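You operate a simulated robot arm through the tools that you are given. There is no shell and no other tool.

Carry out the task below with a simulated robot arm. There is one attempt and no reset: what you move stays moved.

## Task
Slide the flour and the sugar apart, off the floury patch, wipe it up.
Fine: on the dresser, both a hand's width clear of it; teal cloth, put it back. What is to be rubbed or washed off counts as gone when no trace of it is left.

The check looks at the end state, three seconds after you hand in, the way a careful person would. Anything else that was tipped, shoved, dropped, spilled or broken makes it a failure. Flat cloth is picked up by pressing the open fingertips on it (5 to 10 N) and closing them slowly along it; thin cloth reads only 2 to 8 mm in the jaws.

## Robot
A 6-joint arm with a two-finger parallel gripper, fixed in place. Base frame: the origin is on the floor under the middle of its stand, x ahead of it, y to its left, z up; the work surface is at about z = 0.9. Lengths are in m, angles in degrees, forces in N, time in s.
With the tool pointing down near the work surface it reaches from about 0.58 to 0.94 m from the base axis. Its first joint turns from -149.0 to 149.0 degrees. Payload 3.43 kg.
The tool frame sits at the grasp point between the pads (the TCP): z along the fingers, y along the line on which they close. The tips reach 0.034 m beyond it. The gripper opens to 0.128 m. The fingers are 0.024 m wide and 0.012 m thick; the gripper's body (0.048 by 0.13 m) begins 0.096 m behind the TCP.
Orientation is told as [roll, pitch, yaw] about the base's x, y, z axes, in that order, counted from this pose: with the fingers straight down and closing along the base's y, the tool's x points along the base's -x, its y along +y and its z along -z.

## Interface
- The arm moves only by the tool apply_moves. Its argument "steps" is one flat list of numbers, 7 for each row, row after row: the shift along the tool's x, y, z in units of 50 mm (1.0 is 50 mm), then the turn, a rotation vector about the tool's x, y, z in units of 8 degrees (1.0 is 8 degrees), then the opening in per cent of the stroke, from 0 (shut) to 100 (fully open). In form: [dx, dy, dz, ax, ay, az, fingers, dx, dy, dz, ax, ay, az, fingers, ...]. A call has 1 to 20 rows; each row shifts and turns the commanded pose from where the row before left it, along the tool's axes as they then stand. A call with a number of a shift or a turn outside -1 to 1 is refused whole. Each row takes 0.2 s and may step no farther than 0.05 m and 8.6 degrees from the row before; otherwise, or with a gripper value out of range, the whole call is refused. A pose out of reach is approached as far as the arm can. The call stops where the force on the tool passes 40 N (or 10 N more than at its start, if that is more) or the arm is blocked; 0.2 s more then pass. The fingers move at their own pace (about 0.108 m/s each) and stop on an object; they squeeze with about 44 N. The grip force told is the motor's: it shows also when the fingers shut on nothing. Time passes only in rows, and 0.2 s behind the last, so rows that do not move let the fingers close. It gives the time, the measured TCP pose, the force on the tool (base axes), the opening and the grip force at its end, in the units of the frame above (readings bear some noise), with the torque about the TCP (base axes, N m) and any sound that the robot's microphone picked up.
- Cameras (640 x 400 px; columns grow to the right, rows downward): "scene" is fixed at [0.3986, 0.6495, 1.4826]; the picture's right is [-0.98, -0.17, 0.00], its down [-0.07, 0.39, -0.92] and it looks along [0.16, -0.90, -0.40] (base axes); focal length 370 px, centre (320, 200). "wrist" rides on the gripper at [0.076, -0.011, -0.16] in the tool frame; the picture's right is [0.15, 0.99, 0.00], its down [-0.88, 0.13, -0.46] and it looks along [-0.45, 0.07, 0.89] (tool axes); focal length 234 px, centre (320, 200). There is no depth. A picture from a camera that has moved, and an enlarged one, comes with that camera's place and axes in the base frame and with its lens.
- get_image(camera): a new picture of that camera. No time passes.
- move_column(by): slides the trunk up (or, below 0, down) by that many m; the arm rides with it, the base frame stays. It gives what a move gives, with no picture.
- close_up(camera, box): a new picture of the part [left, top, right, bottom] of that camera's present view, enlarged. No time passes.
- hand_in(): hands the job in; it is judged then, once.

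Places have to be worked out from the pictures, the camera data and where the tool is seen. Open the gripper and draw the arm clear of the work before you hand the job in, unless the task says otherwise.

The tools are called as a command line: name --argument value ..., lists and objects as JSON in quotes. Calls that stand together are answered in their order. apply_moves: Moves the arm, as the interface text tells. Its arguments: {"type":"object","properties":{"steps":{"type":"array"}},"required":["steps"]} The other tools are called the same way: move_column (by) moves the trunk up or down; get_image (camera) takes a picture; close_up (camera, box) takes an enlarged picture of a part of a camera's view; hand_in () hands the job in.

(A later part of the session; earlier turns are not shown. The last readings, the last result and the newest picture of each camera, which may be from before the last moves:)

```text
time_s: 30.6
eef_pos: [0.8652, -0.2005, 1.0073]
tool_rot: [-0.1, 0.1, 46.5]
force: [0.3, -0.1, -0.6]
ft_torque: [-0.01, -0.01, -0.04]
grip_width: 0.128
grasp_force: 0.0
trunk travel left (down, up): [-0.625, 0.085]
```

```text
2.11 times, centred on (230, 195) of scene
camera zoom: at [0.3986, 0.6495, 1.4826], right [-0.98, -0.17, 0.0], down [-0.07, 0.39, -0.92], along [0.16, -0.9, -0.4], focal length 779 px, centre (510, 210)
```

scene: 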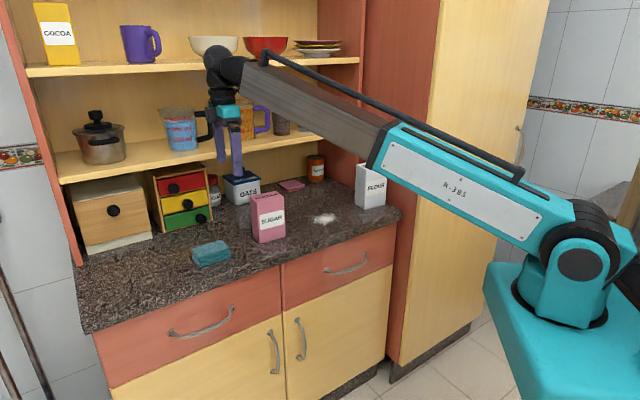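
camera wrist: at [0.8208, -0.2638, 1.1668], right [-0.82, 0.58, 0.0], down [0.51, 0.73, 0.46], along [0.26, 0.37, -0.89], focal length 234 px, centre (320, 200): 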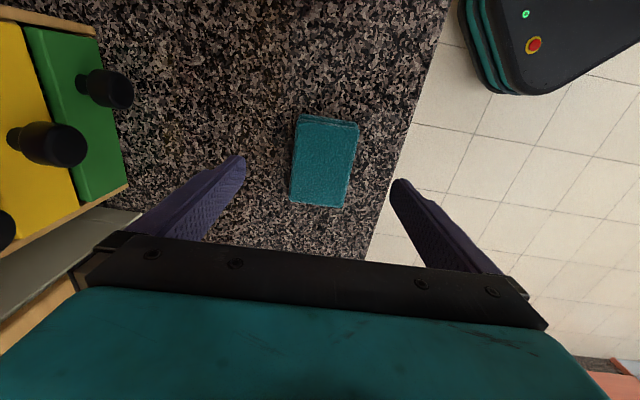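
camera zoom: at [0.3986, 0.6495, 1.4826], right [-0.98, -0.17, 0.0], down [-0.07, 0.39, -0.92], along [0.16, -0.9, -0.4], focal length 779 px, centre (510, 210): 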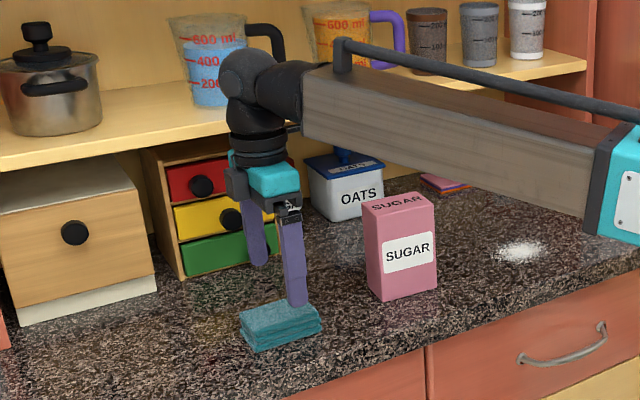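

The cloth centre reads (0.866, -0.194), so I'll shift the gripper a few millimetres and add 1° of turn. Then I'll lower until the tips are about 6 mm above the counter, on either side of the cloth.

apply_moves --steps '[-0.11, 0.07, 0, 0, 0, -0.125, 100, 0, 0, 0.6, 0, 0, 0, 100, 0, 0, 0.4, 0, 0, 0, 100, 0, 0, 0.2, 0, 0, 0, 100, 0, 0, 0.13, 0, 0, 0, 100, 0, 0, 0, 0, 0, 0, 100]'

get_image --camera "wrist"

close_up --camera "scene" --box '[170, 180, 270, 290]'

```text
time_s: 32.0
eef_pos: [0.8632, -0.1917, 0.9402]
tool_rot: [0.1, 0.1, 47.5]
force: [-0.2, -0.5, 0.1]
ft_torque: [0.04, 0.01, -0.02]
grip_width: 0.1282
grasp_force: 0.0
trunk travel left (down, up): [-0.625, 0.085]
```

```text
taken
camera wrist: at [0.8211, -0.2562, 1.0993], right [-0.83, 0.56, 0.0], down [0.5, 0.74, 0.46], along [0.26, 0.38, -0.89], focal length 234 px, centre (320, 200)
```

wrist: 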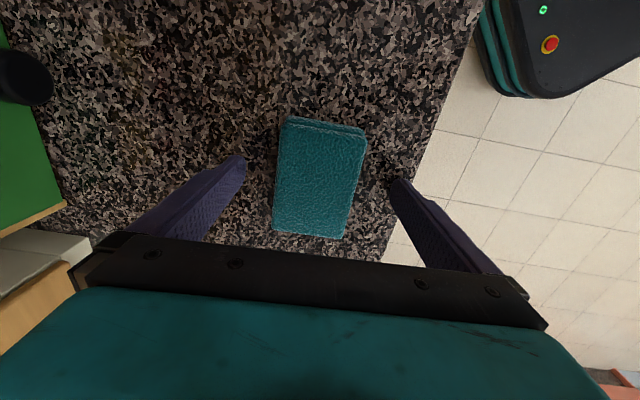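

```text
3.64 times, centred on (220, 235) of scene
camera zoom: at [0.3986, 0.6495, 1.4826], right [-0.98, -0.17, 0.0], down [-0.07, 0.39, -0.92], along [0.16, -0.9, -0.4], focal length 1345 px, centre (684, 73)
```

zoom: 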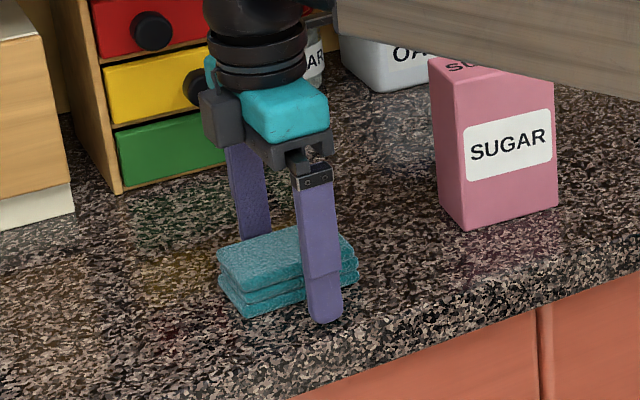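

The fingers straddle the cloth symmetrically with no force reading. I'll close slowly until they meet its sides.

apply_moves --steps '[0, 0, 0, 0, 0, 0, 75, 0, 0, 0, 0, 0, 0, 60, 0, 0, 0, 0, 0, 0, 52, 0, 0, 0, 0, 0, 0, 48, 0, 0, 0, 0, 0, 0, 44, 0, 0, 0, 0, 0, 0, 44]'

get_image --camera "wrist"

close_up --camera "scene" --box '[170, 180, 270, 290]'

```text
time_s: 33.4
eef_pos: [0.8644, -0.1918, 0.9405]
tool_rot: [0.0, 0.1, 47.5]
force: [-0.3, -0.5, 0.4]
ft_torque: [0.02, 0.01, -0.05]
grip_width: 0.063
grasp_force: 44.1
trunk travel left (down, up): [-0.625, 0.085]
```

```text
taken
camera wrist: at [0.8211, -0.2561, 1.0996], right [-0.83, 0.56, 0.0], down [0.5, 0.74, 0.46], along [0.26, 0.38, -0.89], focal length 234 px, centre (320, 200)
```

wrist: 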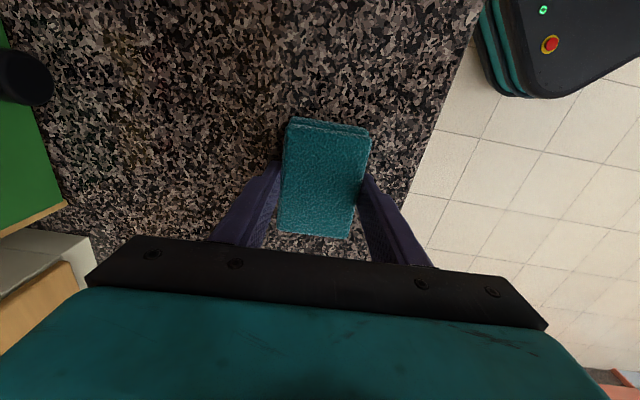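

```text
3.64 times, centred on (220, 235) of scene
camera zoom: at [0.3986, 0.6495, 1.4826], right [-0.98, -0.17, 0.0], down [-0.07, 0.39, -0.92], along [0.16, -0.9, -0.4], focal length 1345 px, centre (684, 73)
```

zoom: 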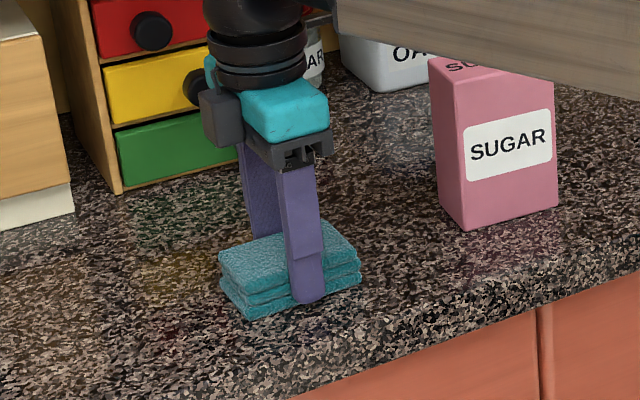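

The cloth is held at 63 mm wide, like a firm folded pad. I'll lift it a little to confirm the hold before carrying it.

apply_moves --steps '[0, 0, -0.2, 0, 0, 0, 44, 0, 0, -0.4, 0, 0, 0, 44, 0, 0, -0.6, 0, 0, 0, 44, 0, 0, 0, 0, 0, 0, 44]'

get_image --camera "wrist"

close_up --camera "scene" --box '[170, 150, 290, 290]'

```text
time_s: 34.4
eef_pos: [0.8623, -0.1912, 0.9994]
tool_rot: [0.0, 0.0, 47.5]
force: [-0.9, -0.3, -0.2]
ft_torque: [-0.01, 0.0, 0.03]
grip_width: 0.0626
grasp_force: 44.2
trunk travel left (down, up): [-0.625, 0.085]
```

```text
taken
camera wrist: at [0.8196, -0.2556, 1.1597], right [-0.83, 0.56, 0.0], down [0.5, 0.74, 0.46], along [0.26, 0.38, -0.89], focal length 234 px, centre (320, 200)
```

wrist: 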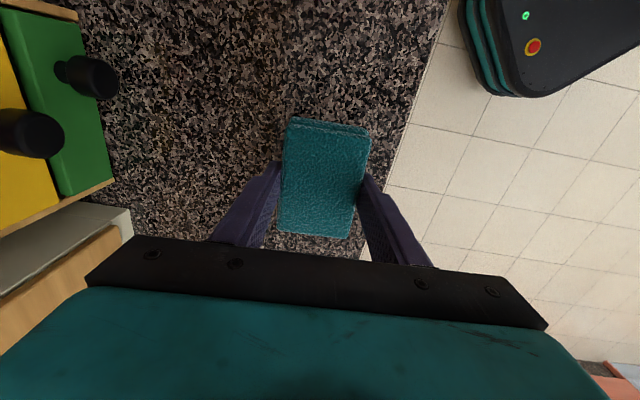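

```text
2.86 times, centred on (230, 220) of scene
camera zoom: at [0.3986, 0.6495, 1.4826], right [-0.98, -0.17, 0.0], down [-0.07, 0.39, -0.92], along [0.16, -0.9, -0.4], focal length 1057 px, centre (577, 143)
```

zoom: 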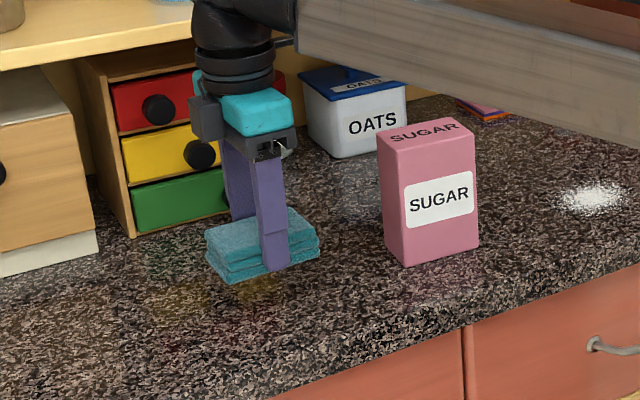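

The cloth lifted cleanly with a solid grip. I'll raise it over the sugar, carry it to the patch, and stop about 15 mm above the counter.

apply_moves --steps '[0, 0, -0.87, 0, 0, 0, 44, 0, 0, -0.87, 0, 0, 0, 44, 0, 0, -0.87, 0, 0, 0, 44, 0.828, -0.006, 0, 0, 0, 0, 44, 0.828, -0.006, 0, 0, 0, 0, 44, 0.828, -0.006, 0, 0, 0, 0, 44, 0.828, -0.006, 0, 0, 0, 0, 44, 0.828, -0.006, 0, 0, 0, 0, 44, 0.828, -0.006, 0, 0, 0, 0, 44, 0.828, -0.006, 0, 0, 0, 0, 44, 0.828, -0.006, 0, 0, 0, 0, 44, 0.828, -0.006, 0, 0, 0, 0, 44, 0, 0, 0.85, 0, 0, 0, 44, 0, 0, 0.85, 0, 0, 0, 44, 0, 0, 0.85, 0, 0, 0, 44, 0, 0, 0.85, 0, 0, 0, 44, 0, 0, 0, 0, 0, 0, 44]'

get_image --camera "wrist"

close_up --camera "scene" --box '[230, 110, 430, 260]'

```text
time_s: 38.0
eef_pos: [0.6159, -0.47, 0.9591]
tool_rot: [0.0, 0.0, 47.6]
force: [-0.1, 0.3, -0.4]
ft_torque: [0.02, 0.02, 0.0]
grip_width: 0.0627
grasp_force: 43.8
trunk travel left (down, up): [-0.625, 0.085]
```

```text
taken
camera wrist: at [0.5721, -0.5341, 1.1187], right [-0.83, 0.56, 0.0], down [0.5, 0.74, 0.46], along [0.26, 0.38, -0.89], focal length 234 px, centre (320, 200)
```

wrist: 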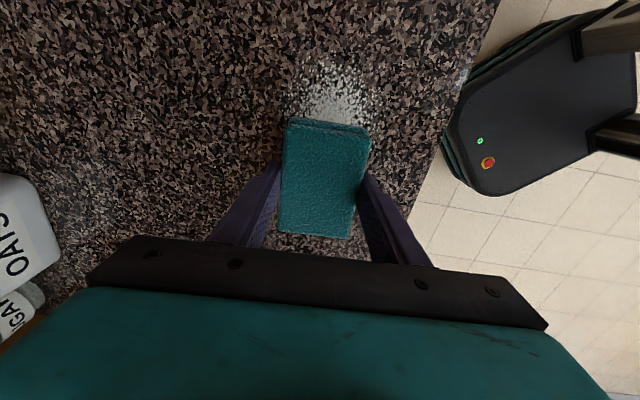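

```text
2.67 times, centred on (330, 185) of scene
camera zoom: at [0.3986, 0.6495, 1.4826], right [-0.98, -0.17, 0.0], down [-0.07, 0.39, -0.92], along [0.16, -0.9, -0.4], focal length 986 px, centre (293, 240)
```

zoom: 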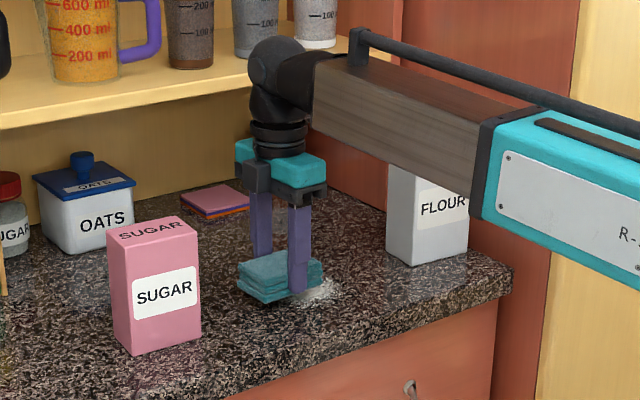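

The cloth hangs over the near half of the patch, held square. I'll lower gently until it touches the counter and read the force.

apply_moves --steps '[0, 0, 0.2, 0, 0, 0, 44, 0, 0, 0.17, 0, 0, 0, 44, 0, 0, 0.03, 0, 0, 0, 44, 0, 0, 0, 0, 0, 0, 44]'

```text
time_s: 39.0
eef_pos: [0.6159, -0.4687, 0.9406]
tool_rot: [-0.1, 0.0, 47.5]
force: [2.6, -0.7, 5.6]
ft_torque: [0.1, 0.08, -0.04]
grip_width: 0.0628
grasp_force: 43.6
trunk travel left (down, up): [-0.625, 0.085]
```

Contact at TCP z≈0.9406 with 5.6 N of press. I'll make the first wiping stroke through the middle of the patch, toward the flour and back, with slightly more press.

apply_moves --steps '[0, 0, 0.012, 0, 0, 0, 44, 0.36, 0.011, 0, 0, 0, 0, 44, 0.36, 0.011, 0, 0, 0, 0, 44, 0.36, 0.011, 0, 0, 0, 0, 44, 0.36, 0.011, 0, 0, 0, 0, 44, 0.36, 0.011, 0, 0, 0, 0, 44, 0, 0, 0, 0, 0, 0, 44]'

get_image --camera "wrist"

close_up --camera "scene" --box '[270, 140, 430, 260]'

```text
time_s: 40.6
eef_pos: [0.5526, -0.5323, 0.9407]
tool_rot: [-0.1, 0.0, 47.5]
force: [2.9, 3.2, 12.1]
ft_torque: [0.21, -0.04, -0.04]
grip_width: 0.0629
grasp_force: 44.4
trunk travel left (down, up): [-0.625, 0.085]
```

```text
taken
camera wrist: at [0.509, -0.5965, 1.0995], right [-0.83, 0.56, 0.0], down [0.5, 0.74, 0.46], along [0.26, 0.38, -0.89], focal length 234 px, centre (320, 200)
```

wrist: 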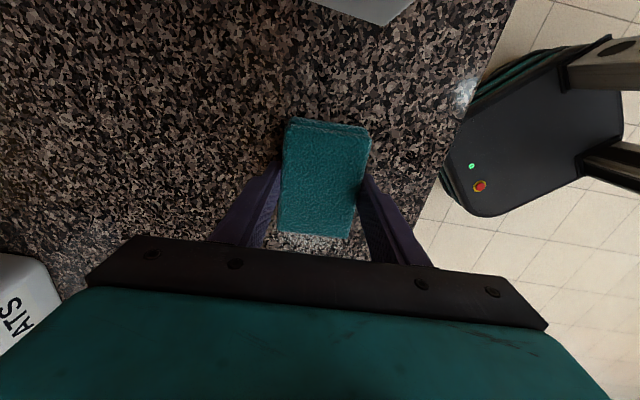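

```text
3.33 times, centred on (350, 200) of scene
camera zoom: at [0.3986, 0.6495, 1.4826], right [-0.98, -0.17, 0.0], down [-0.07, 0.39, -0.92], along [0.16, -0.9, -0.4], focal length 1233 px, centre (220, 200)
```

zoom: 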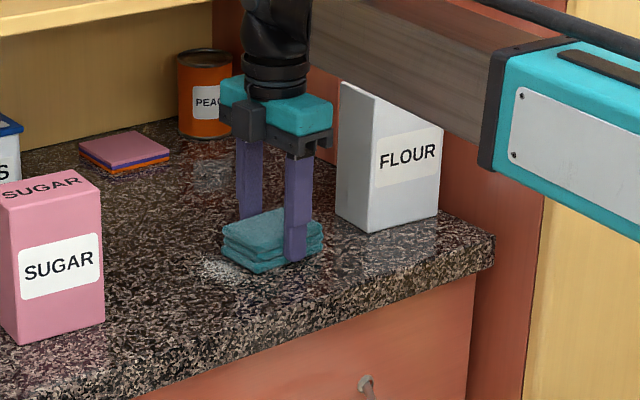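

The stroke ran with about 12 N of press and no trouble, but a trace is still visible on the sugar side. I'll keep wiping: back over the middle lane, then both ways over the front lane.

apply_moves --steps '[-0.36, -0.011, 0, 0, 0, 0, 44, -0.36, -0.011, 0, 0, 0, 0, 44, -0.36, -0.011, 0, 0, 0, 0, 44, -0.36, -0.011, 0, 0, 0, 0, 44, -0.36, -0.011, 0, 0, 0, 0, 44, 0, 0.26, 0, 0, 0, 0, 44, 0, 0.26, 0, 0, 0, 0, 44, 0.36, 0.011, 0, 0, 0, 0, 44, 0.36, 0.011, 0, 0, 0, 0, 44, 0.36, 0.011, 0, 0, 0, 0, 44, 0.36, 0.011, 0, 0, 0, 0, 44, 0.36, 0.011, 0, 0, 0, 0, 44, -0.36, -0.011, 0, 0, 0, 0, 44, -0.36, -0.011, 0, 0, 0, 0, 44, -0.36, -0.011, 0, 0, 0, 0, 44, -0.36, -0.011, 0, 0, 0, 0, 44, -0.36, -0.011, 0, 0, 0, 0, 44, 0, 0, 0, 0, 0, 0, 44]'

get_image --camera "wrist"

close_up --camera "scene" --box '[270, 140, 430, 260]'

```text
time_s: 44.4
eef_pos: [0.5959, -0.4505, 0.9398]
tool_rot: [-0.1, 0.0, 47.4]
force: [-3.5, -3.1, 8.8]
ft_torque: [-0.09, 0.18, 0.02]
grip_width: 0.063
grasp_force: 44.3
trunk travel left (down, up): [-0.625, 0.085]
```

```text
taken
camera wrist: at [0.5518, -0.515, 1.0993], right [-0.83, 0.56, 0.0], down [0.5, 0.74, 0.46], along [0.26, 0.38, -0.89], focal length 234 px, centre (320, 200)
```

wrist: 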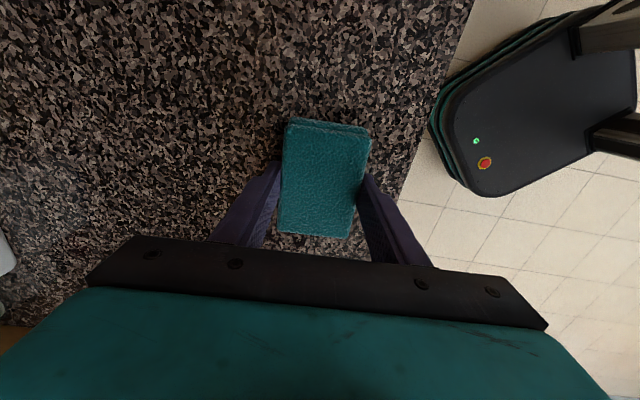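

```text
3.33 times, centred on (350, 200) of scene
camera zoom: at [0.3986, 0.6495, 1.4826], right [-0.98, -0.17, 0.0], down [-0.07, 0.39, -0.92], along [0.16, -0.9, -0.4], focal length 1233 px, centre (220, 200)
```

zoom: 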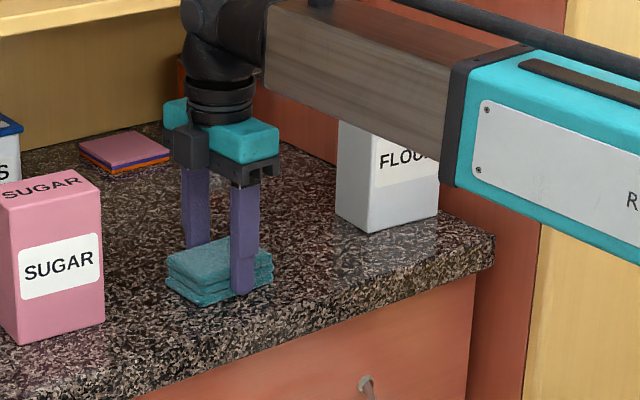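

Almost nothing shows any more in the front and middle lanes. Next is the back lane, then one more stroke between the middle and back.

apply_moves --steps '[0, -0.36, 0, 0, 0, 0, 44, 0, -0.36, 0, 0, 0, 0, 44, 0, -0.36, 0, 0, 0, 0, 44, 0.36, 0.011, 0, 0, 0, 0, 44, 0.36, 0.011, 0, 0, 0, 0, 44, 0.36, 0.011, 0, 0, 0, 0, 44, 0.36, 0.011, 0, 0, 0, 0, 44, 0.36, 0.011, 0, 0, 0, 0, 44, -0.36, -0.011, 0, 0, 0, 0, 44, -0.36, -0.011, 0, 0, 0, 0, 44, -0.36, -0.011, 0, 0, 0, 0, 44, -0.36, -0.011, 0, 0, 0, 0, 44, -0.36, -0.011, 0, 0, 0, 0, 44, 0, 0.36, 0, 0, 0, 0, 44, 0.36, 0.011, 0, 0, 0, 0, 44, 0.36, 0.011, 0, 0, 0, 0, 44, 0.36, 0.011, 0, 0, 0, 0, 44, 0.36, 0.011, 0, 0, 0, 0, 44, 0.36, 0.011, 0, 0, 0, 0, 44, 0, 0, 0, 0, 0, 0, 44]'

get_image --camera "wrist"

close_up --camera "scene" --box '[270, 140, 430, 260]'

```text
time_s: 48.6
eef_pos: [0.5579, -0.5398, 0.9401]
tool_rot: [-0.1, -0.1, 47.4]
force: [2.8, 1.3, 7.0]
ft_torque: [0.11, 0.04, 0.01]
grip_width: 0.0626
grasp_force: 43.6
trunk travel left (down, up): [-0.625, 0.085]
```

```text
taken
camera wrist: at [0.5152, -0.6033, 1.0992], right [-0.83, 0.56, 0.0], down [0.5, 0.74, 0.46], along [0.26, 0.38, -0.89], focal length 234 px, centre (320, 200)
```

wrist: 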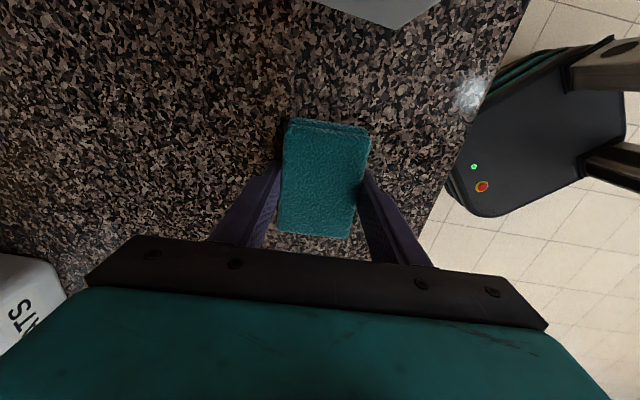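

```text
3.33 times, centred on (350, 200) of scene
camera zoom: at [0.3986, 0.6495, 1.4826], right [-0.98, -0.17, 0.0], down [-0.07, 0.39, -0.92], along [0.16, -0.9, -0.4], focal length 1233 px, centre (220, 200)
```

zoom: 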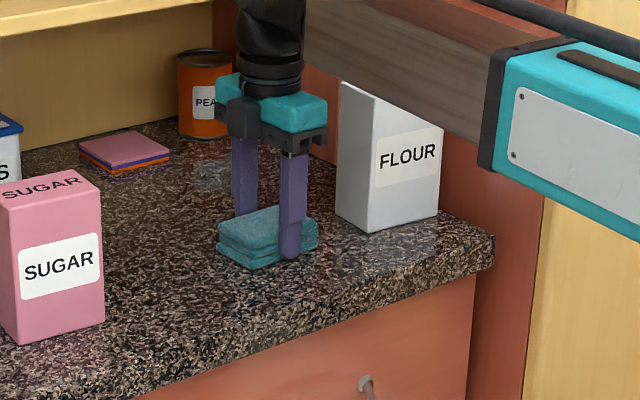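

The counter looks clean in the lanes, and the pale spot at the front edge moves with the camera, so it is only a light reflection. I'll lift the cloth and draw it aside to inspect the whole patch area.

apply_moves --steps '[0, 0, -0.5, 0, 0, 0, 44, 0, 0, -0.95, 0, 0, 0, 44, 0, 0, -0.95, 0, 0, 0, 44, 0, 0, -0.95, 0, 0, 0, 44, 0, 0, -0.6, 0, 0, 0, 44, -0.925, 0, 0, 0, 0, 0, 44, -0.925, 0, 0, 0, 0, 0, 44, -0.925, 0, 0, 0, 0, 0, 44, -0.925, 0, 0, 0, 0, 0, 44, 0, 0, 0, 0, 0, 0, 44]'

get_image --camera "wrist"

close_up --camera "wrist" --box '[220, 0, 440, 120]'

close_up --camera "scene" --box '[290, 190, 360, 240]'

```text
time_s: 50.8
eef_pos: [0.6851, -0.4011, 1.139]
tool_rot: [0.0, -0.1, 47.4]
force: [-0.2, -0.3, -1.4]
ft_torque: [-0.01, -0.03, 0.01]
grip_width: 0.0626
grasp_force: 44.3
trunk travel left (down, up): [-0.625, 0.085]
```

```text
taken
camera wrist: at [0.6414, -0.4659, 1.2978], right [-0.83, 0.56, 0.0], down [0.5, 0.74, 0.46], along [0.26, 0.38, -0.89], focal length 234 px, centre (320, 200)
```

wrist: 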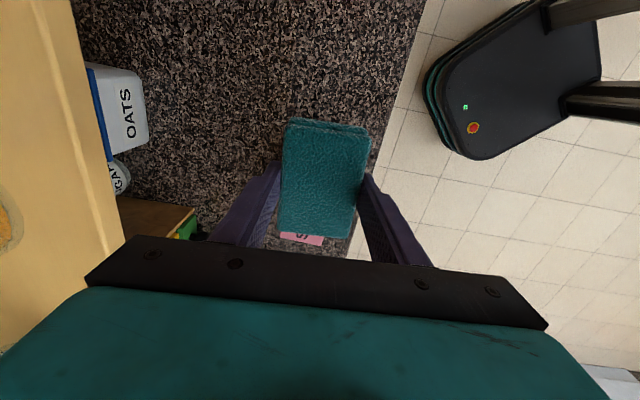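

```text
2.91 times, centred on (330, 60) of wrist
camera zoom: at [0.6414, -0.4659, 1.2978], right [-0.83, 0.56, 0.0], down [0.5, 0.74, 0.46], along [0.26, 0.38, -0.89], focal length 681 px, centre (291, 607)
```

zoom: 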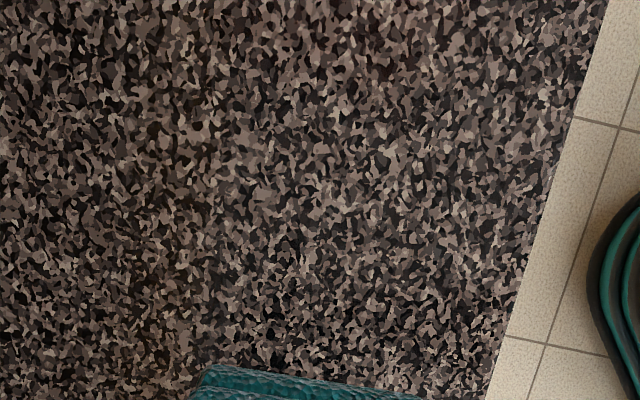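

```text
8.00 times, centred on (325, 215) of scene
camera zoom: at [0.3986, 0.6495, 1.4826], right [-0.98, -0.17, 0.0], down [-0.07, 0.39, -0.92], along [0.16, -0.9, -0.4], focal length 2959 px, centre (280, 80)
```

zoom: 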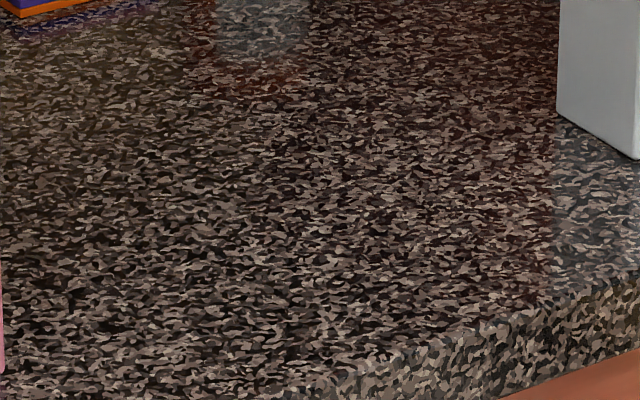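

Both views show bare granite where the patch was. I'll zoom in harder to make sure no specks are left, especially on the flour side.

close_up --camera "wrist" --box '[290, 0, 400, 70]'

close_up --camera "scene" --box '[300, 203, 350, 233]'

close_up --camera "scene" --box '[325, 190, 375, 225]'

```text
5.71 times, centred on (345, 35) of wrist
camera zoom: at [0.6414, -0.4659, 1.2978], right [-0.83, 0.56, 0.0], down [0.5, 0.74, 0.46], along [0.26, 0.38, -0.89], focal length 1338 px, centre (177, 1143)
```

zoom: 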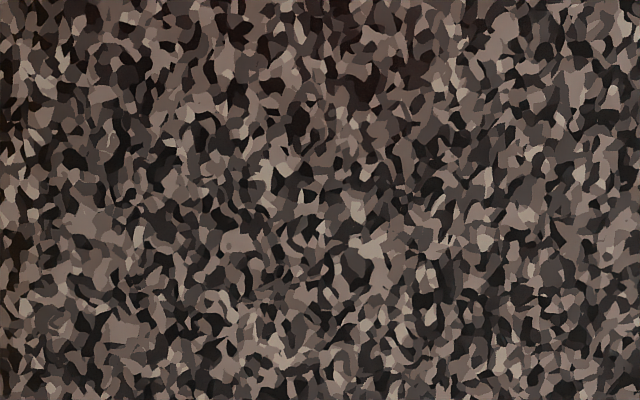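

```text
12.80 times, centred on (325, 218) of scene
camera zoom: at [0.3986, 0.6495, 1.4826], right [-0.98, -0.17, 0.0], down [-0.07, 0.39, -0.92], along [0.16, -0.9, -0.4], focal length 4735 px, centre (256, -30)
```

zoom: 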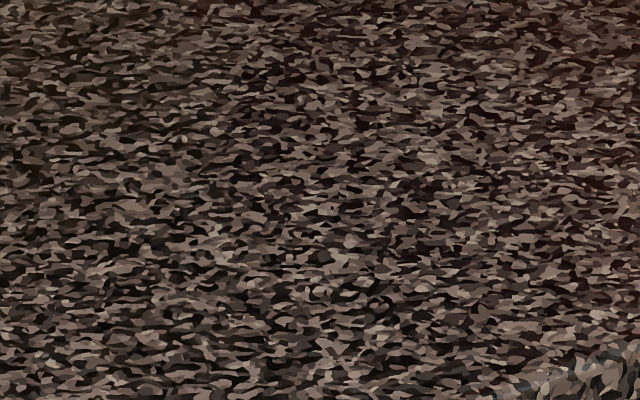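

```text
11.43 times, centred on (350, 208) of scene
camera zoom: at [0.3986, 0.6495, 1.4826], right [-0.98, -0.17, 0.0], down [-0.07, 0.39, -0.92], along [0.16, -0.9, -0.4], focal length 4228 px, centre (-23, 114)
```

zoom: 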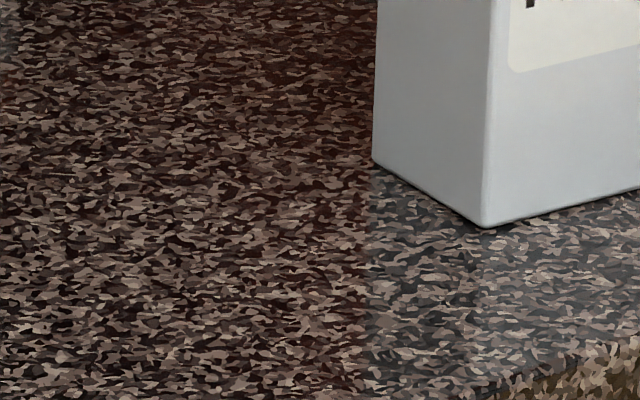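

No specks are visible at full zoom. To be sure no faint trace stays, I'll do one more complete round over the area, starting with the front lane and returning to the same wiping height.

apply_moves --steps '[0.88, 0, 0, 0, 0, 0, 44, 0.88, 0, 0, 0, 0, 0, 44, 0, 0.84, 0, 0, 0, 0, 44, 0, 0, 0.95, 0, 0, 0, 44, 0, 0, 0.95, 0, 0, 0, 44, 0, 0, 0.95, 0, 0, 0, 44, 0, 0, 0.8, 0, 0, 0, 44, 0, 0, 0.2, 0, 0, 0, 44, 0, 0, 0.1, 0, 0, 0, 44, 0.4, 0.012, 0, 0, 0, 0, 44, 0.4, 0.012, 0, 0, 0, 0, 44, 0.4, 0.012, 0, 0, 0, 0, 44, 0.4, 0.012, 0, 0, 0, 0, 44, 0.4, 0.012, 0, 0, 0, 0, 44, -0.5, -0.015, 0, 0, 0, 0, 44, -0.5, -0.015, 0, 0, 0, 0, 44, -0.5, -0.015, 0, 0, 0, 0, 44, -0.5, -0.015, 0, 0, 0, 0, 44, 0, 0, 0, 0, 0, 0, 44]'

get_image --camera "wrist"

```text
time_s: 54.8
eef_pos: [0.5919, -0.4406, 0.9394]
tool_rot: [-0.3, 0.0, 47.4]
force: [-8.0, -11.3, 34.0]
ft_torque: [-0.11, 0.64, 0.14]
grip_width: 0.0627
grasp_force: 44.3
trunk travel left (down, up): [-0.625, 0.085]
```

```text
taken
camera wrist: at [0.5477, -0.5039, 1.099], right [-0.83, 0.56, 0.0], down [0.5, 0.74, 0.45], along [0.26, 0.37, -0.89], focal length 234 px, centre (320, 200)
```

wrist: 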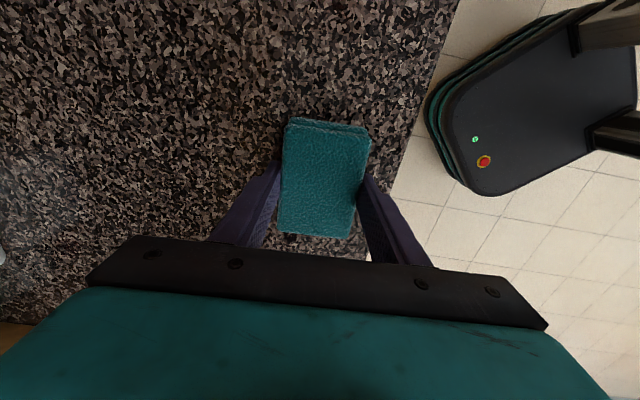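

The press rose to 34 N, which is more than needed. I'll ease off by about 2.2 mm and continue with the middle and back lanes.

apply_moves --steps '[0, 0, -0.045, 0, 0, 0, 44, 0, 0, 0, 0, 0, 0, 44]'

```text
time_s: 55.4
eef_pos: [0.5924, -0.439, 0.9403]
tool_rot: [-0.1, -0.1, 47.5]
force: [-6.2, -5.6, 13.9]
ft_torque: [-0.49, 0.33, -0.11]
grip_width: 0.0627
grasp_force: 44.1
trunk travel left (down, up): [-0.625, 0.085]
```

The press is about 14 N now. I'll run the middle, back and rear-edge lanes in one serpentine.

apply_moves --steps '[0, -0.29, 0, 0, 0, 0, 44, 0, -0.29, 0, 0, 0, 0, 44, 0.48, 0.015, 0, 0, 0, 0, 44, 0.48, 0.015, 0, 0, 0, 0, 44, 0.48, 0.015, 0, 0, 0, 0, 44, 0.48, 0.015, 0, 0, 0, 0, 44, 0, -0.28, 0, 0, 0, 0, 44, 0, -0.28, 0, 0, 0, 0, 44, -0.48, -0.015, 0, 0, 0, 0, 44, -0.48, -0.015, 0, 0, 0, 0, 44, -0.48, -0.015, 0, 0, 0, 0, 44, -0.48, -0.015, 0, 0, 0, 0, 44, 0, -0.25, 0, 0, 0, 0, 44, 0, -0.25, 0, 0, 0, 0, 44, 0.48, 0.015, 0, 0, 0, 0, 44, 0.48, 0.015, 0, 0, 0, 0, 44, 0.48, 0.015, 0, 0, 0, 0, 44, 0.48, 0.015, 0, 0, 0, 0, 44, 0, 0, 0, 0, 0, 0, 44]'

get_image --camera "wrist"

close_up --camera "scene" --box '[270, 140, 430, 260]'

```text
time_s: 59.4
eef_pos: [0.5868, -0.5653, 0.9413]
tool_rot: [0.0, 0.0, 47.4]
force: [-0.1, 0.4, -1.1]
ft_torque: [0.02, -0.02, -0.02]
grip_width: 0.0626
grasp_force: 44.2
trunk travel left (down, up): [-0.625, 0.085]
```

```text
taken
camera wrist: at [0.5433, -0.6293, 1.1011], right [-0.83, 0.56, 0.0], down [0.5, 0.74, 0.46], along [0.26, 0.38, -0.89], focal length 234 px, centre (320, 200)
```

wrist: 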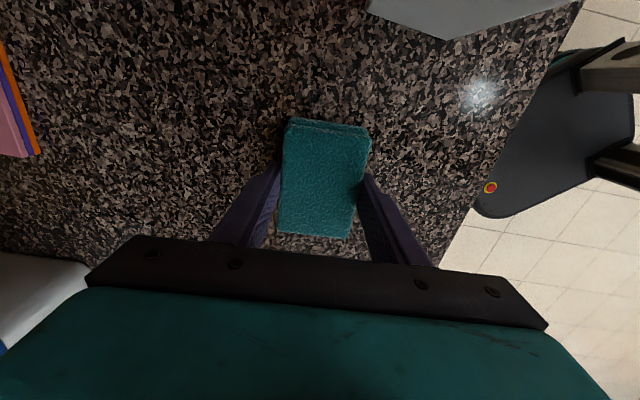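

```text
3.33 times, centred on (350, 200) of scene
camera zoom: at [0.3986, 0.6495, 1.4826], right [-0.98, -0.17, 0.0], down [-0.07, 0.39, -0.92], along [0.16, -0.9, -0.4], focal length 1233 px, centre (220, 200)
```

zoom: 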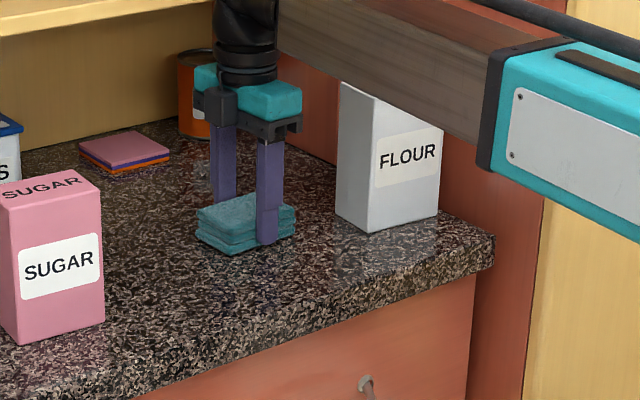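

The force reads zero at the end of this lane, so the cloth lifted slightly off the counter as the height drifted. I'll lower a little until the press returns and repeat these lanes.

apply_moves --steps '[0, 0, 0.025, 0, 0, 0, 44, 0, 0, 0, 0, 0, 0, 44]'

```text
time_s: 60.0
eef_pos: [0.5855, -0.5639, 0.9402]
tool_rot: [-0.1, -0.1, 47.5]
force: [0.3, 0.6, -0.3]
ft_torque: [0.01, -0.02, 0.0]
grip_width: 0.0627
grasp_force: 44.3
trunk travel left (down, up): [-0.625, 0.085]
```

apply_moves --steps '[0, 0, 0.025, 0, 0, 0, 44, 0, 0, 0, 0, 0, 0, 44]'

```text
time_s: 60.6
eef_pos: [0.5859, -0.5645, 0.9403]
tool_rot: [-0.1, -0.1, 47.6]
force: [-0.3, 0.1, 3.2]
ft_torque: [0.11, -0.05, 0.02]
grip_width: 0.0627
grasp_force: 44.0
trunk travel left (down, up): [-0.625, 0.085]
```

The press is back to 3 N. I'll add half a millimetre and wipe the rear lane toward the sugar, then check the force.

apply_moves --steps '[0, 0, 0.012, 0, 0, 0, 44, -0.48, -0.015, 0, 0, 0, 0, 44, -0.48, -0.015, 0, 0, 0, 0, 44, -0.48, -0.015, 0, 0, 0, 0, 44, -0.48, -0.015, 0, 0, 0, 0, 44, 0, 0, 0, 0, 0, 0, 44]'

```text
time_s: 62.0
eef_pos: [0.6537, -0.4964, 0.9397]
tool_rot: [-0.1, 0.1, 47.4]
force: [-4.0, -3.7, 11.1]
ft_torque: [-0.06, 0.23, 0.05]
grip_width: 0.0628
grasp_force: 43.6
trunk travel left (down, up): [-0.625, 0.085]
```

The press is 11 N at the sugar end of the rear lane. I'll step forward to the next lane, stroke toward the flour, then step again and stroke back.

apply_moves --steps '[0, 0.25, 0, 0, 0, 0, 44, 0, 0.25, 0, 0, 0, 0, 44, 0.48, 0.015, 0, 0, 0, 0, 44, 0.48, 0.015, 0, 0, 0, 0, 44, 0.48, 0.015, 0, 0, 0, 0, 44, 0.48, 0.015, 0, 0, 0, 0, 44, 0, 0.28, 0, 0, 0, 0, 44, 0, 0.28, 0, 0, 0, 0, 44, 0, 0, 0, 0, 0, 0, 44]'

```text
time_s: 64.0
eef_pos: [0.5464, -0.5269, 0.9389]
tool_rot: [-0.2, 0.1, 47.4]
force: [2.0, -7.7, 16.6]
ft_torque: [-0.05, -0.22, -0.03]
grip_width: 0.0626
grasp_force: 43.7
trunk travel left (down, up): [-0.625, 0.085]
```

The press is 17 N, so I'll ease off half a millimetre, stroke back toward the sugar through the middle lane, then step into the front lane and return.

apply_moves --steps '[0, 0, -0.012, 0, 0, 0, 44, -0.48, -0.015, 0, 0, 0, 0, 44, -0.48, -0.015, 0, 0, 0, 0, 44, -0.48, -0.015, 0, 0, 0, 0, 44, -0.48, -0.015, 0, 0, 0, 0, 44, 0, 0.26, -0.01, 0, 0, 0, 44, 0, 0.26, -0.01, 0, 0, 0, 44, 0.48, 0.015, 0, 0, 0, 0, 44, 0.48, 0.015, 0, 0, 0, 0, 44, 0.48, 0.015, 0, 0, 0, 0, 44, 0.48, 0.015, 0, 0, 0, 0, 44, 0, 0, 0, 0, 0, 0, 44]'

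close_up --camera "scene" --box '[270, 140, 430, 260]'

```text
time_s: 66.6
eef_pos: [0.5289, -0.511, 0.9412]
tool_rot: [-0.1, 0.1, 47.5]
force: [-0.9, 0.6, -0.7]
ft_torque: [0.01, -0.01, 0.04]
grip_width: 0.0627
grasp_force: 43.7
trunk travel left (down, up): [-0.625, 0.085]
```

```text
3.33 times, centred on (350, 200) of scene
camera zoom: at [0.3986, 0.6495, 1.4826], right [-0.98, -0.17, 0.0], down [-0.07, 0.39, -0.92], along [0.16, -0.9, -0.4], focal length 1233 px, centre (220, 200)
```

zoom: 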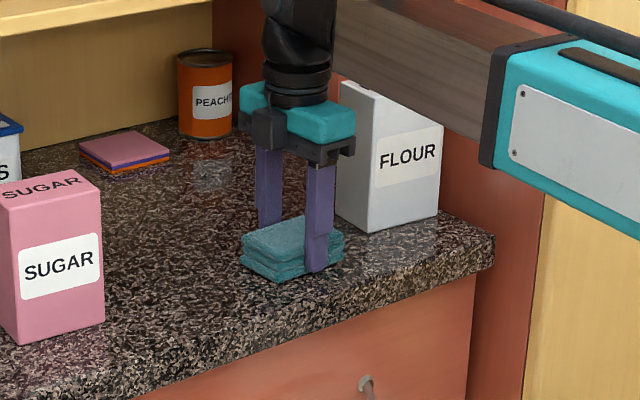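

The last reach ended with no press, and I want to be sure the flour box hasn't been touched. I'll zoom in on it and on the wiped area.

close_up --camera "scene" --box '[325, 150, 425, 230]'

get_image --camera "wrist"

```text
5.00 times, centred on (375, 190) of scene
camera zoom: at [0.3986, 0.6495, 1.4826], right [-0.98, -0.17, 0.0], down [-0.07, 0.39, -0.92], along [0.16, -0.9, -0.4], focal length 1850 px, centre (45, 250)
```

zoom: 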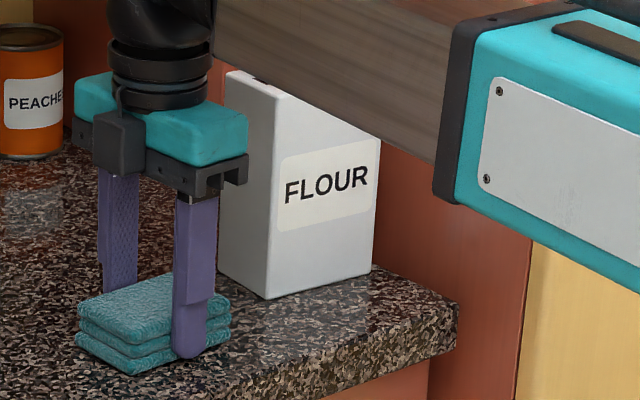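

```text
taken
camera wrist: at [0.4851, -0.5753, 1.1002], right [-0.83, 0.56, 0.0], down [0.5, 0.74, 0.46], along [0.26, 0.38, -0.89], focal length 234 px, centre (320, 200)
```

wrist: 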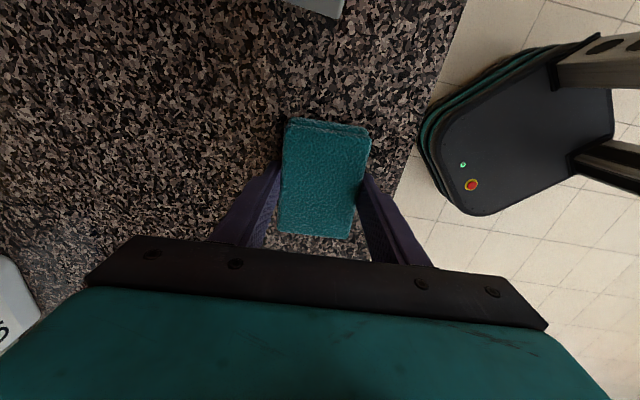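

The flour's corners are at the same pixels as before, so it is untouched. I'll lift the cloth, carry it partway toward its place, and inspect the wiped area again.

apply_moves --steps '[0, 0, -0.5, 0, 0, 0, 44, 0, 0, -0.95, 0, 0, 0, 44, 0, 0, -0.95, 0, 0, 0, 44, 0, 0, -0.95, 0, 0, 0, 44, 0, 0, -0.6, 0, 0, 0, 44, -0.924, -0.07, 0, 0, 0, 0, 44, -0.924, -0.07, 0, 0, 0, 0, 44, -0.924, -0.07, 0, 0, 0, 0, 44, 0, 0, 0, 0, 0, 0, 44]'

close_up --camera "wrist" --box '[220, 0, 440, 120]'

close_up --camera "scene" --box '[295, 195, 365, 240]'

get_image --camera "scene"

```text
time_s: 68.6
eef_pos: [0.6329, -0.4176, 1.1371]
tool_rot: [0.1, 0.0, 47.4]
force: [0.3, 0.1, -0.7]
ft_torque: [0.02, 0.02, 0.0]
grip_width: 0.0626
grasp_force: 44.2
trunk travel left (down, up): [-0.625, 0.085]
```

```text
2.91 times, centred on (330, 60) of wrist
camera zoom: at [0.5885, -0.4807, 1.2969], right [-0.83, 0.56, 0.0], down [0.5, 0.74, 0.46], along [0.26, 0.38, -0.89], focal length 681 px, centre (291, 607)
```

zoom: 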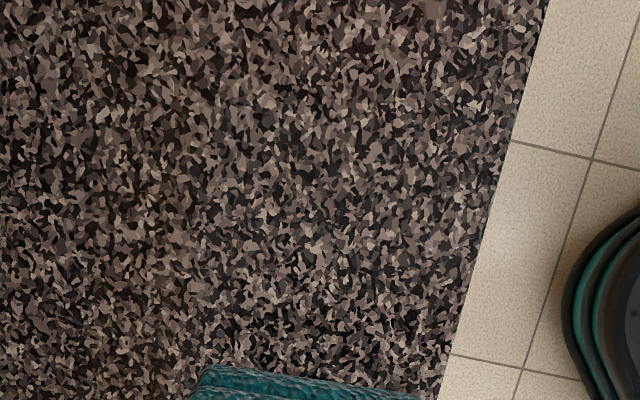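

```text
8.89 times, centred on (330, 218) of scene
camera zoom: at [0.3986, 0.6495, 1.4826], right [-0.98, -0.17, 0.0], down [-0.07, 0.39, -0.92], along [0.16, -0.9, -0.4], focal length 3288 px, centre (231, 44)
```

zoom: 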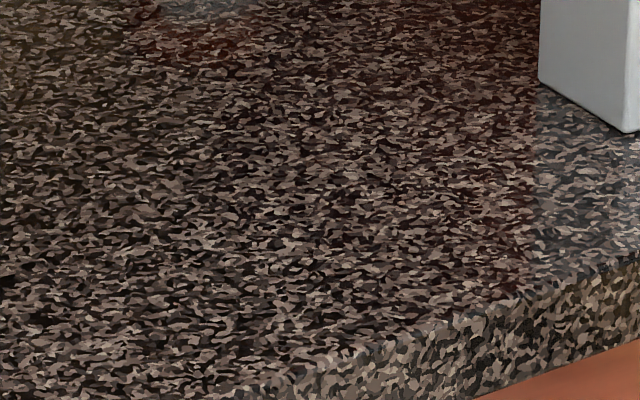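

```text
taken
```

scene: 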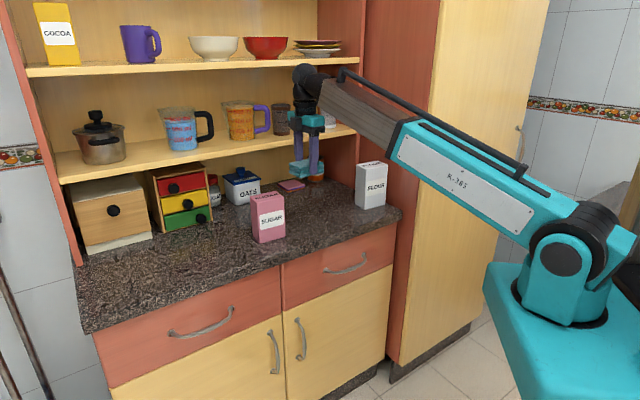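

The wiped area is clean from both cameras, and both boxes are well clear. Next I'll carry the cloth over the sugar back to its original place and stop just above the counter.

apply_moves --steps '[-0.922, -0.061, 0, 0, 0, 0, 44, -0.922, -0.061, 0, 0, 0, 0, 44, -0.922, -0.061, 0, 0, 0, 0, 44, -0.922, -0.061, 0, 0, 0, 0, 44, -0.922, -0.061, 0, 0, 0, 0, 44, -0.922, -0.061, 0, 0, 0, 0, 44, -0.922, -0.061, 0, 0, 0, 0, 44, 0, 0, 0, 0, 0, 0, 44, 0, 0, 0.86, 0, 0, 0, 44, 0, 0, 0.86, 0, 0, 0, 44, 0, 0, 0.86, 0, 0, 0, 44, 0, 0, 0.86, 0, 0, 0, 44, 0, 0, 0, 0, 0, 0, 44]'

get_image --camera "wrist"

close_up --camera "scene" --box '[170, 180, 270, 290]'

```text
time_s: 71.4
eef_pos: [0.8644, -0.1907, 0.965]
tool_rot: [-0.1, 0.0, 47.4]
force: [-0.2, 0.6, -0.9]
ft_torque: [-0.03, 0.0, -0.03]
grip_width: 0.0629
grasp_force: 44.3
trunk travel left (down, up): [-0.625, 0.085]
```

```text
taken
camera wrist: at [0.8208, -0.2552, 1.1239], right [-0.83, 0.56, 0.0], down [0.5, 0.74, 0.46], along [0.26, 0.38, -0.89], focal length 234 px, centre (320, 200)
```

wrist: 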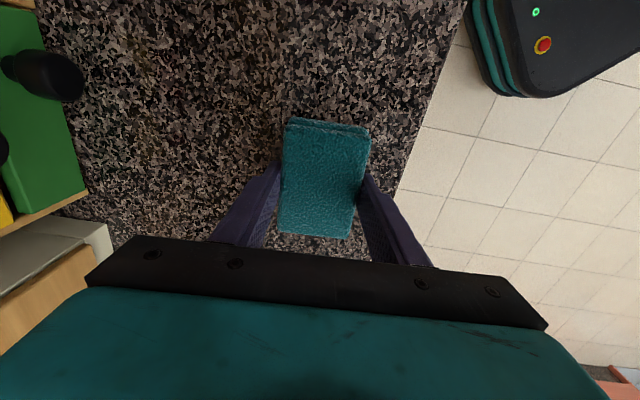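

```text
3.64 times, centred on (220, 235) of scene
camera zoom: at [0.3986, 0.6495, 1.4826], right [-0.98, -0.17, 0.0], down [-0.07, 0.39, -0.92], along [0.16, -0.9, -0.4], focal length 1345 px, centre (684, 73)
```

zoom: 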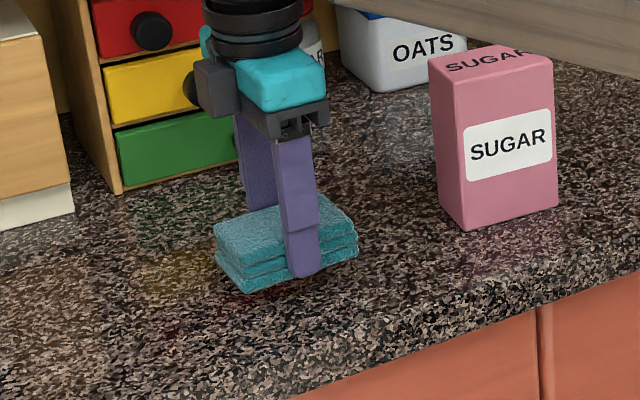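

The gripper is within about 4 mm of the target. I'll trim that and lower the cloth gently until it just rests on the counter.

apply_moves --steps '[0.02, -0.08, 0, 0, 0, 0, 44, 0, 0, 0.25, 0, 0, 0, 44, 0, 0, 0.15, 0, 0, 0, 44, 0, 0, 0.06, 0, 0, 0, 44, 0, 0, 0.02, 0, 0, 0, 44, 0, 0, 0, 0, 0, 0, 44]'

close_up --camera "scene" --box '[170, 180, 270, 290]'

```text
time_s: 72.8
eef_pos: [0.8658, -0.1956, 0.9407]
tool_rot: [-0.1, 0.0, 47.5]
force: [-0.1, -0.5, -0.7]
ft_torque: [0.01, -0.03, 0.02]
grip_width: 0.0627
grasp_force: 43.8
trunk travel left (down, up): [-0.625, 0.085]
```

```text
3.64 times, centred on (220, 235) of scene
camera zoom: at [0.3986, 0.6495, 1.4826], right [-0.98, -0.17, 0.0], down [-0.07, 0.39, -0.92], along [0.16, -0.9, -0.4], focal length 1345 px, centre (684, 73)
```

zoom: 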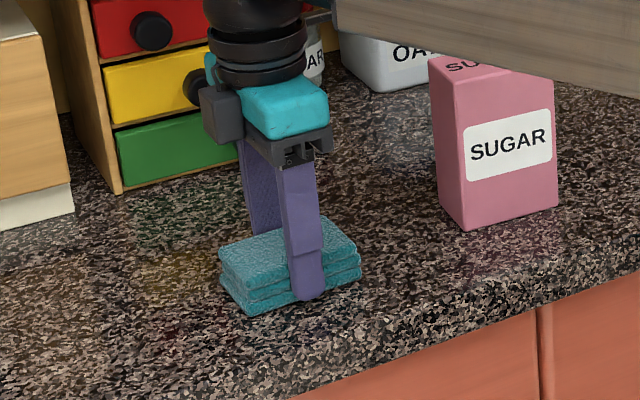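

The cloth is in its old place, with the bottom corner within a few pixels of where it was, and it hovers about a millimetre up. I'll lower that last bit, open the fingers, and rise straight up.

apply_moves --steps '[0, 0, 0.025, 0, 0, 0, 44, 0, 0, 0, 0, 0, 0, 44, 0, 0, 0, 0, 0, 0, 50, 0, 0, 0, 0, 0, 0, 60, 0, 0, 0, 0, 0, 0, 100, 0, 0, 0, 0, 0, 0, 100, 0, 0, 0, 0, 0, 0, 100]'

get_image --camera "wrist"

close_up --camera "scene" --box '[170, 180, 270, 290]'

```text
time_s: 74.4
eef_pos: [0.8668, -0.1946, 0.9402]
tool_rot: [0.0, 0.0, 47.5]
force: [-0.8, -0.9, -0.1]
ft_torque: [-0.01, 0.0, -0.02]
grip_width: 0.1279
grasp_force: 0.1
trunk travel left (down, up): [-0.625, 0.085]
```

```text
taken
camera wrist: at [0.8233, -0.2595, 1.0994], right [-0.83, 0.56, 0.0], down [0.5, 0.74, 0.46], along [0.26, 0.38, -0.89], focal length 234 px, centre (320, 200)
```

wrist: 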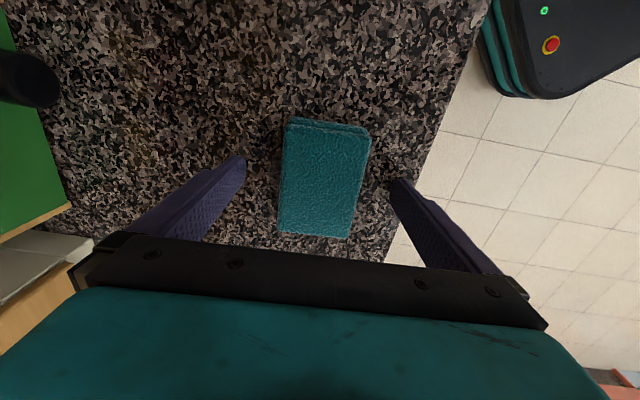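

```text
3.64 times, centred on (220, 235) of scene
camera zoom: at [0.3986, 0.6495, 1.4826], right [-0.98, -0.17, 0.0], down [-0.07, 0.39, -0.92], along [0.16, -0.9, -0.4], focal length 1345 px, centre (684, 73)
```

zoom: 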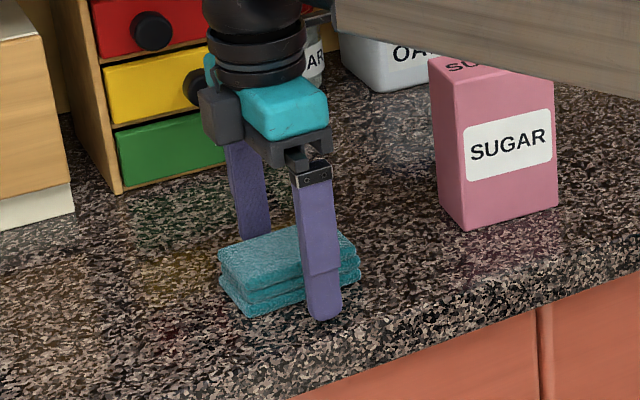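

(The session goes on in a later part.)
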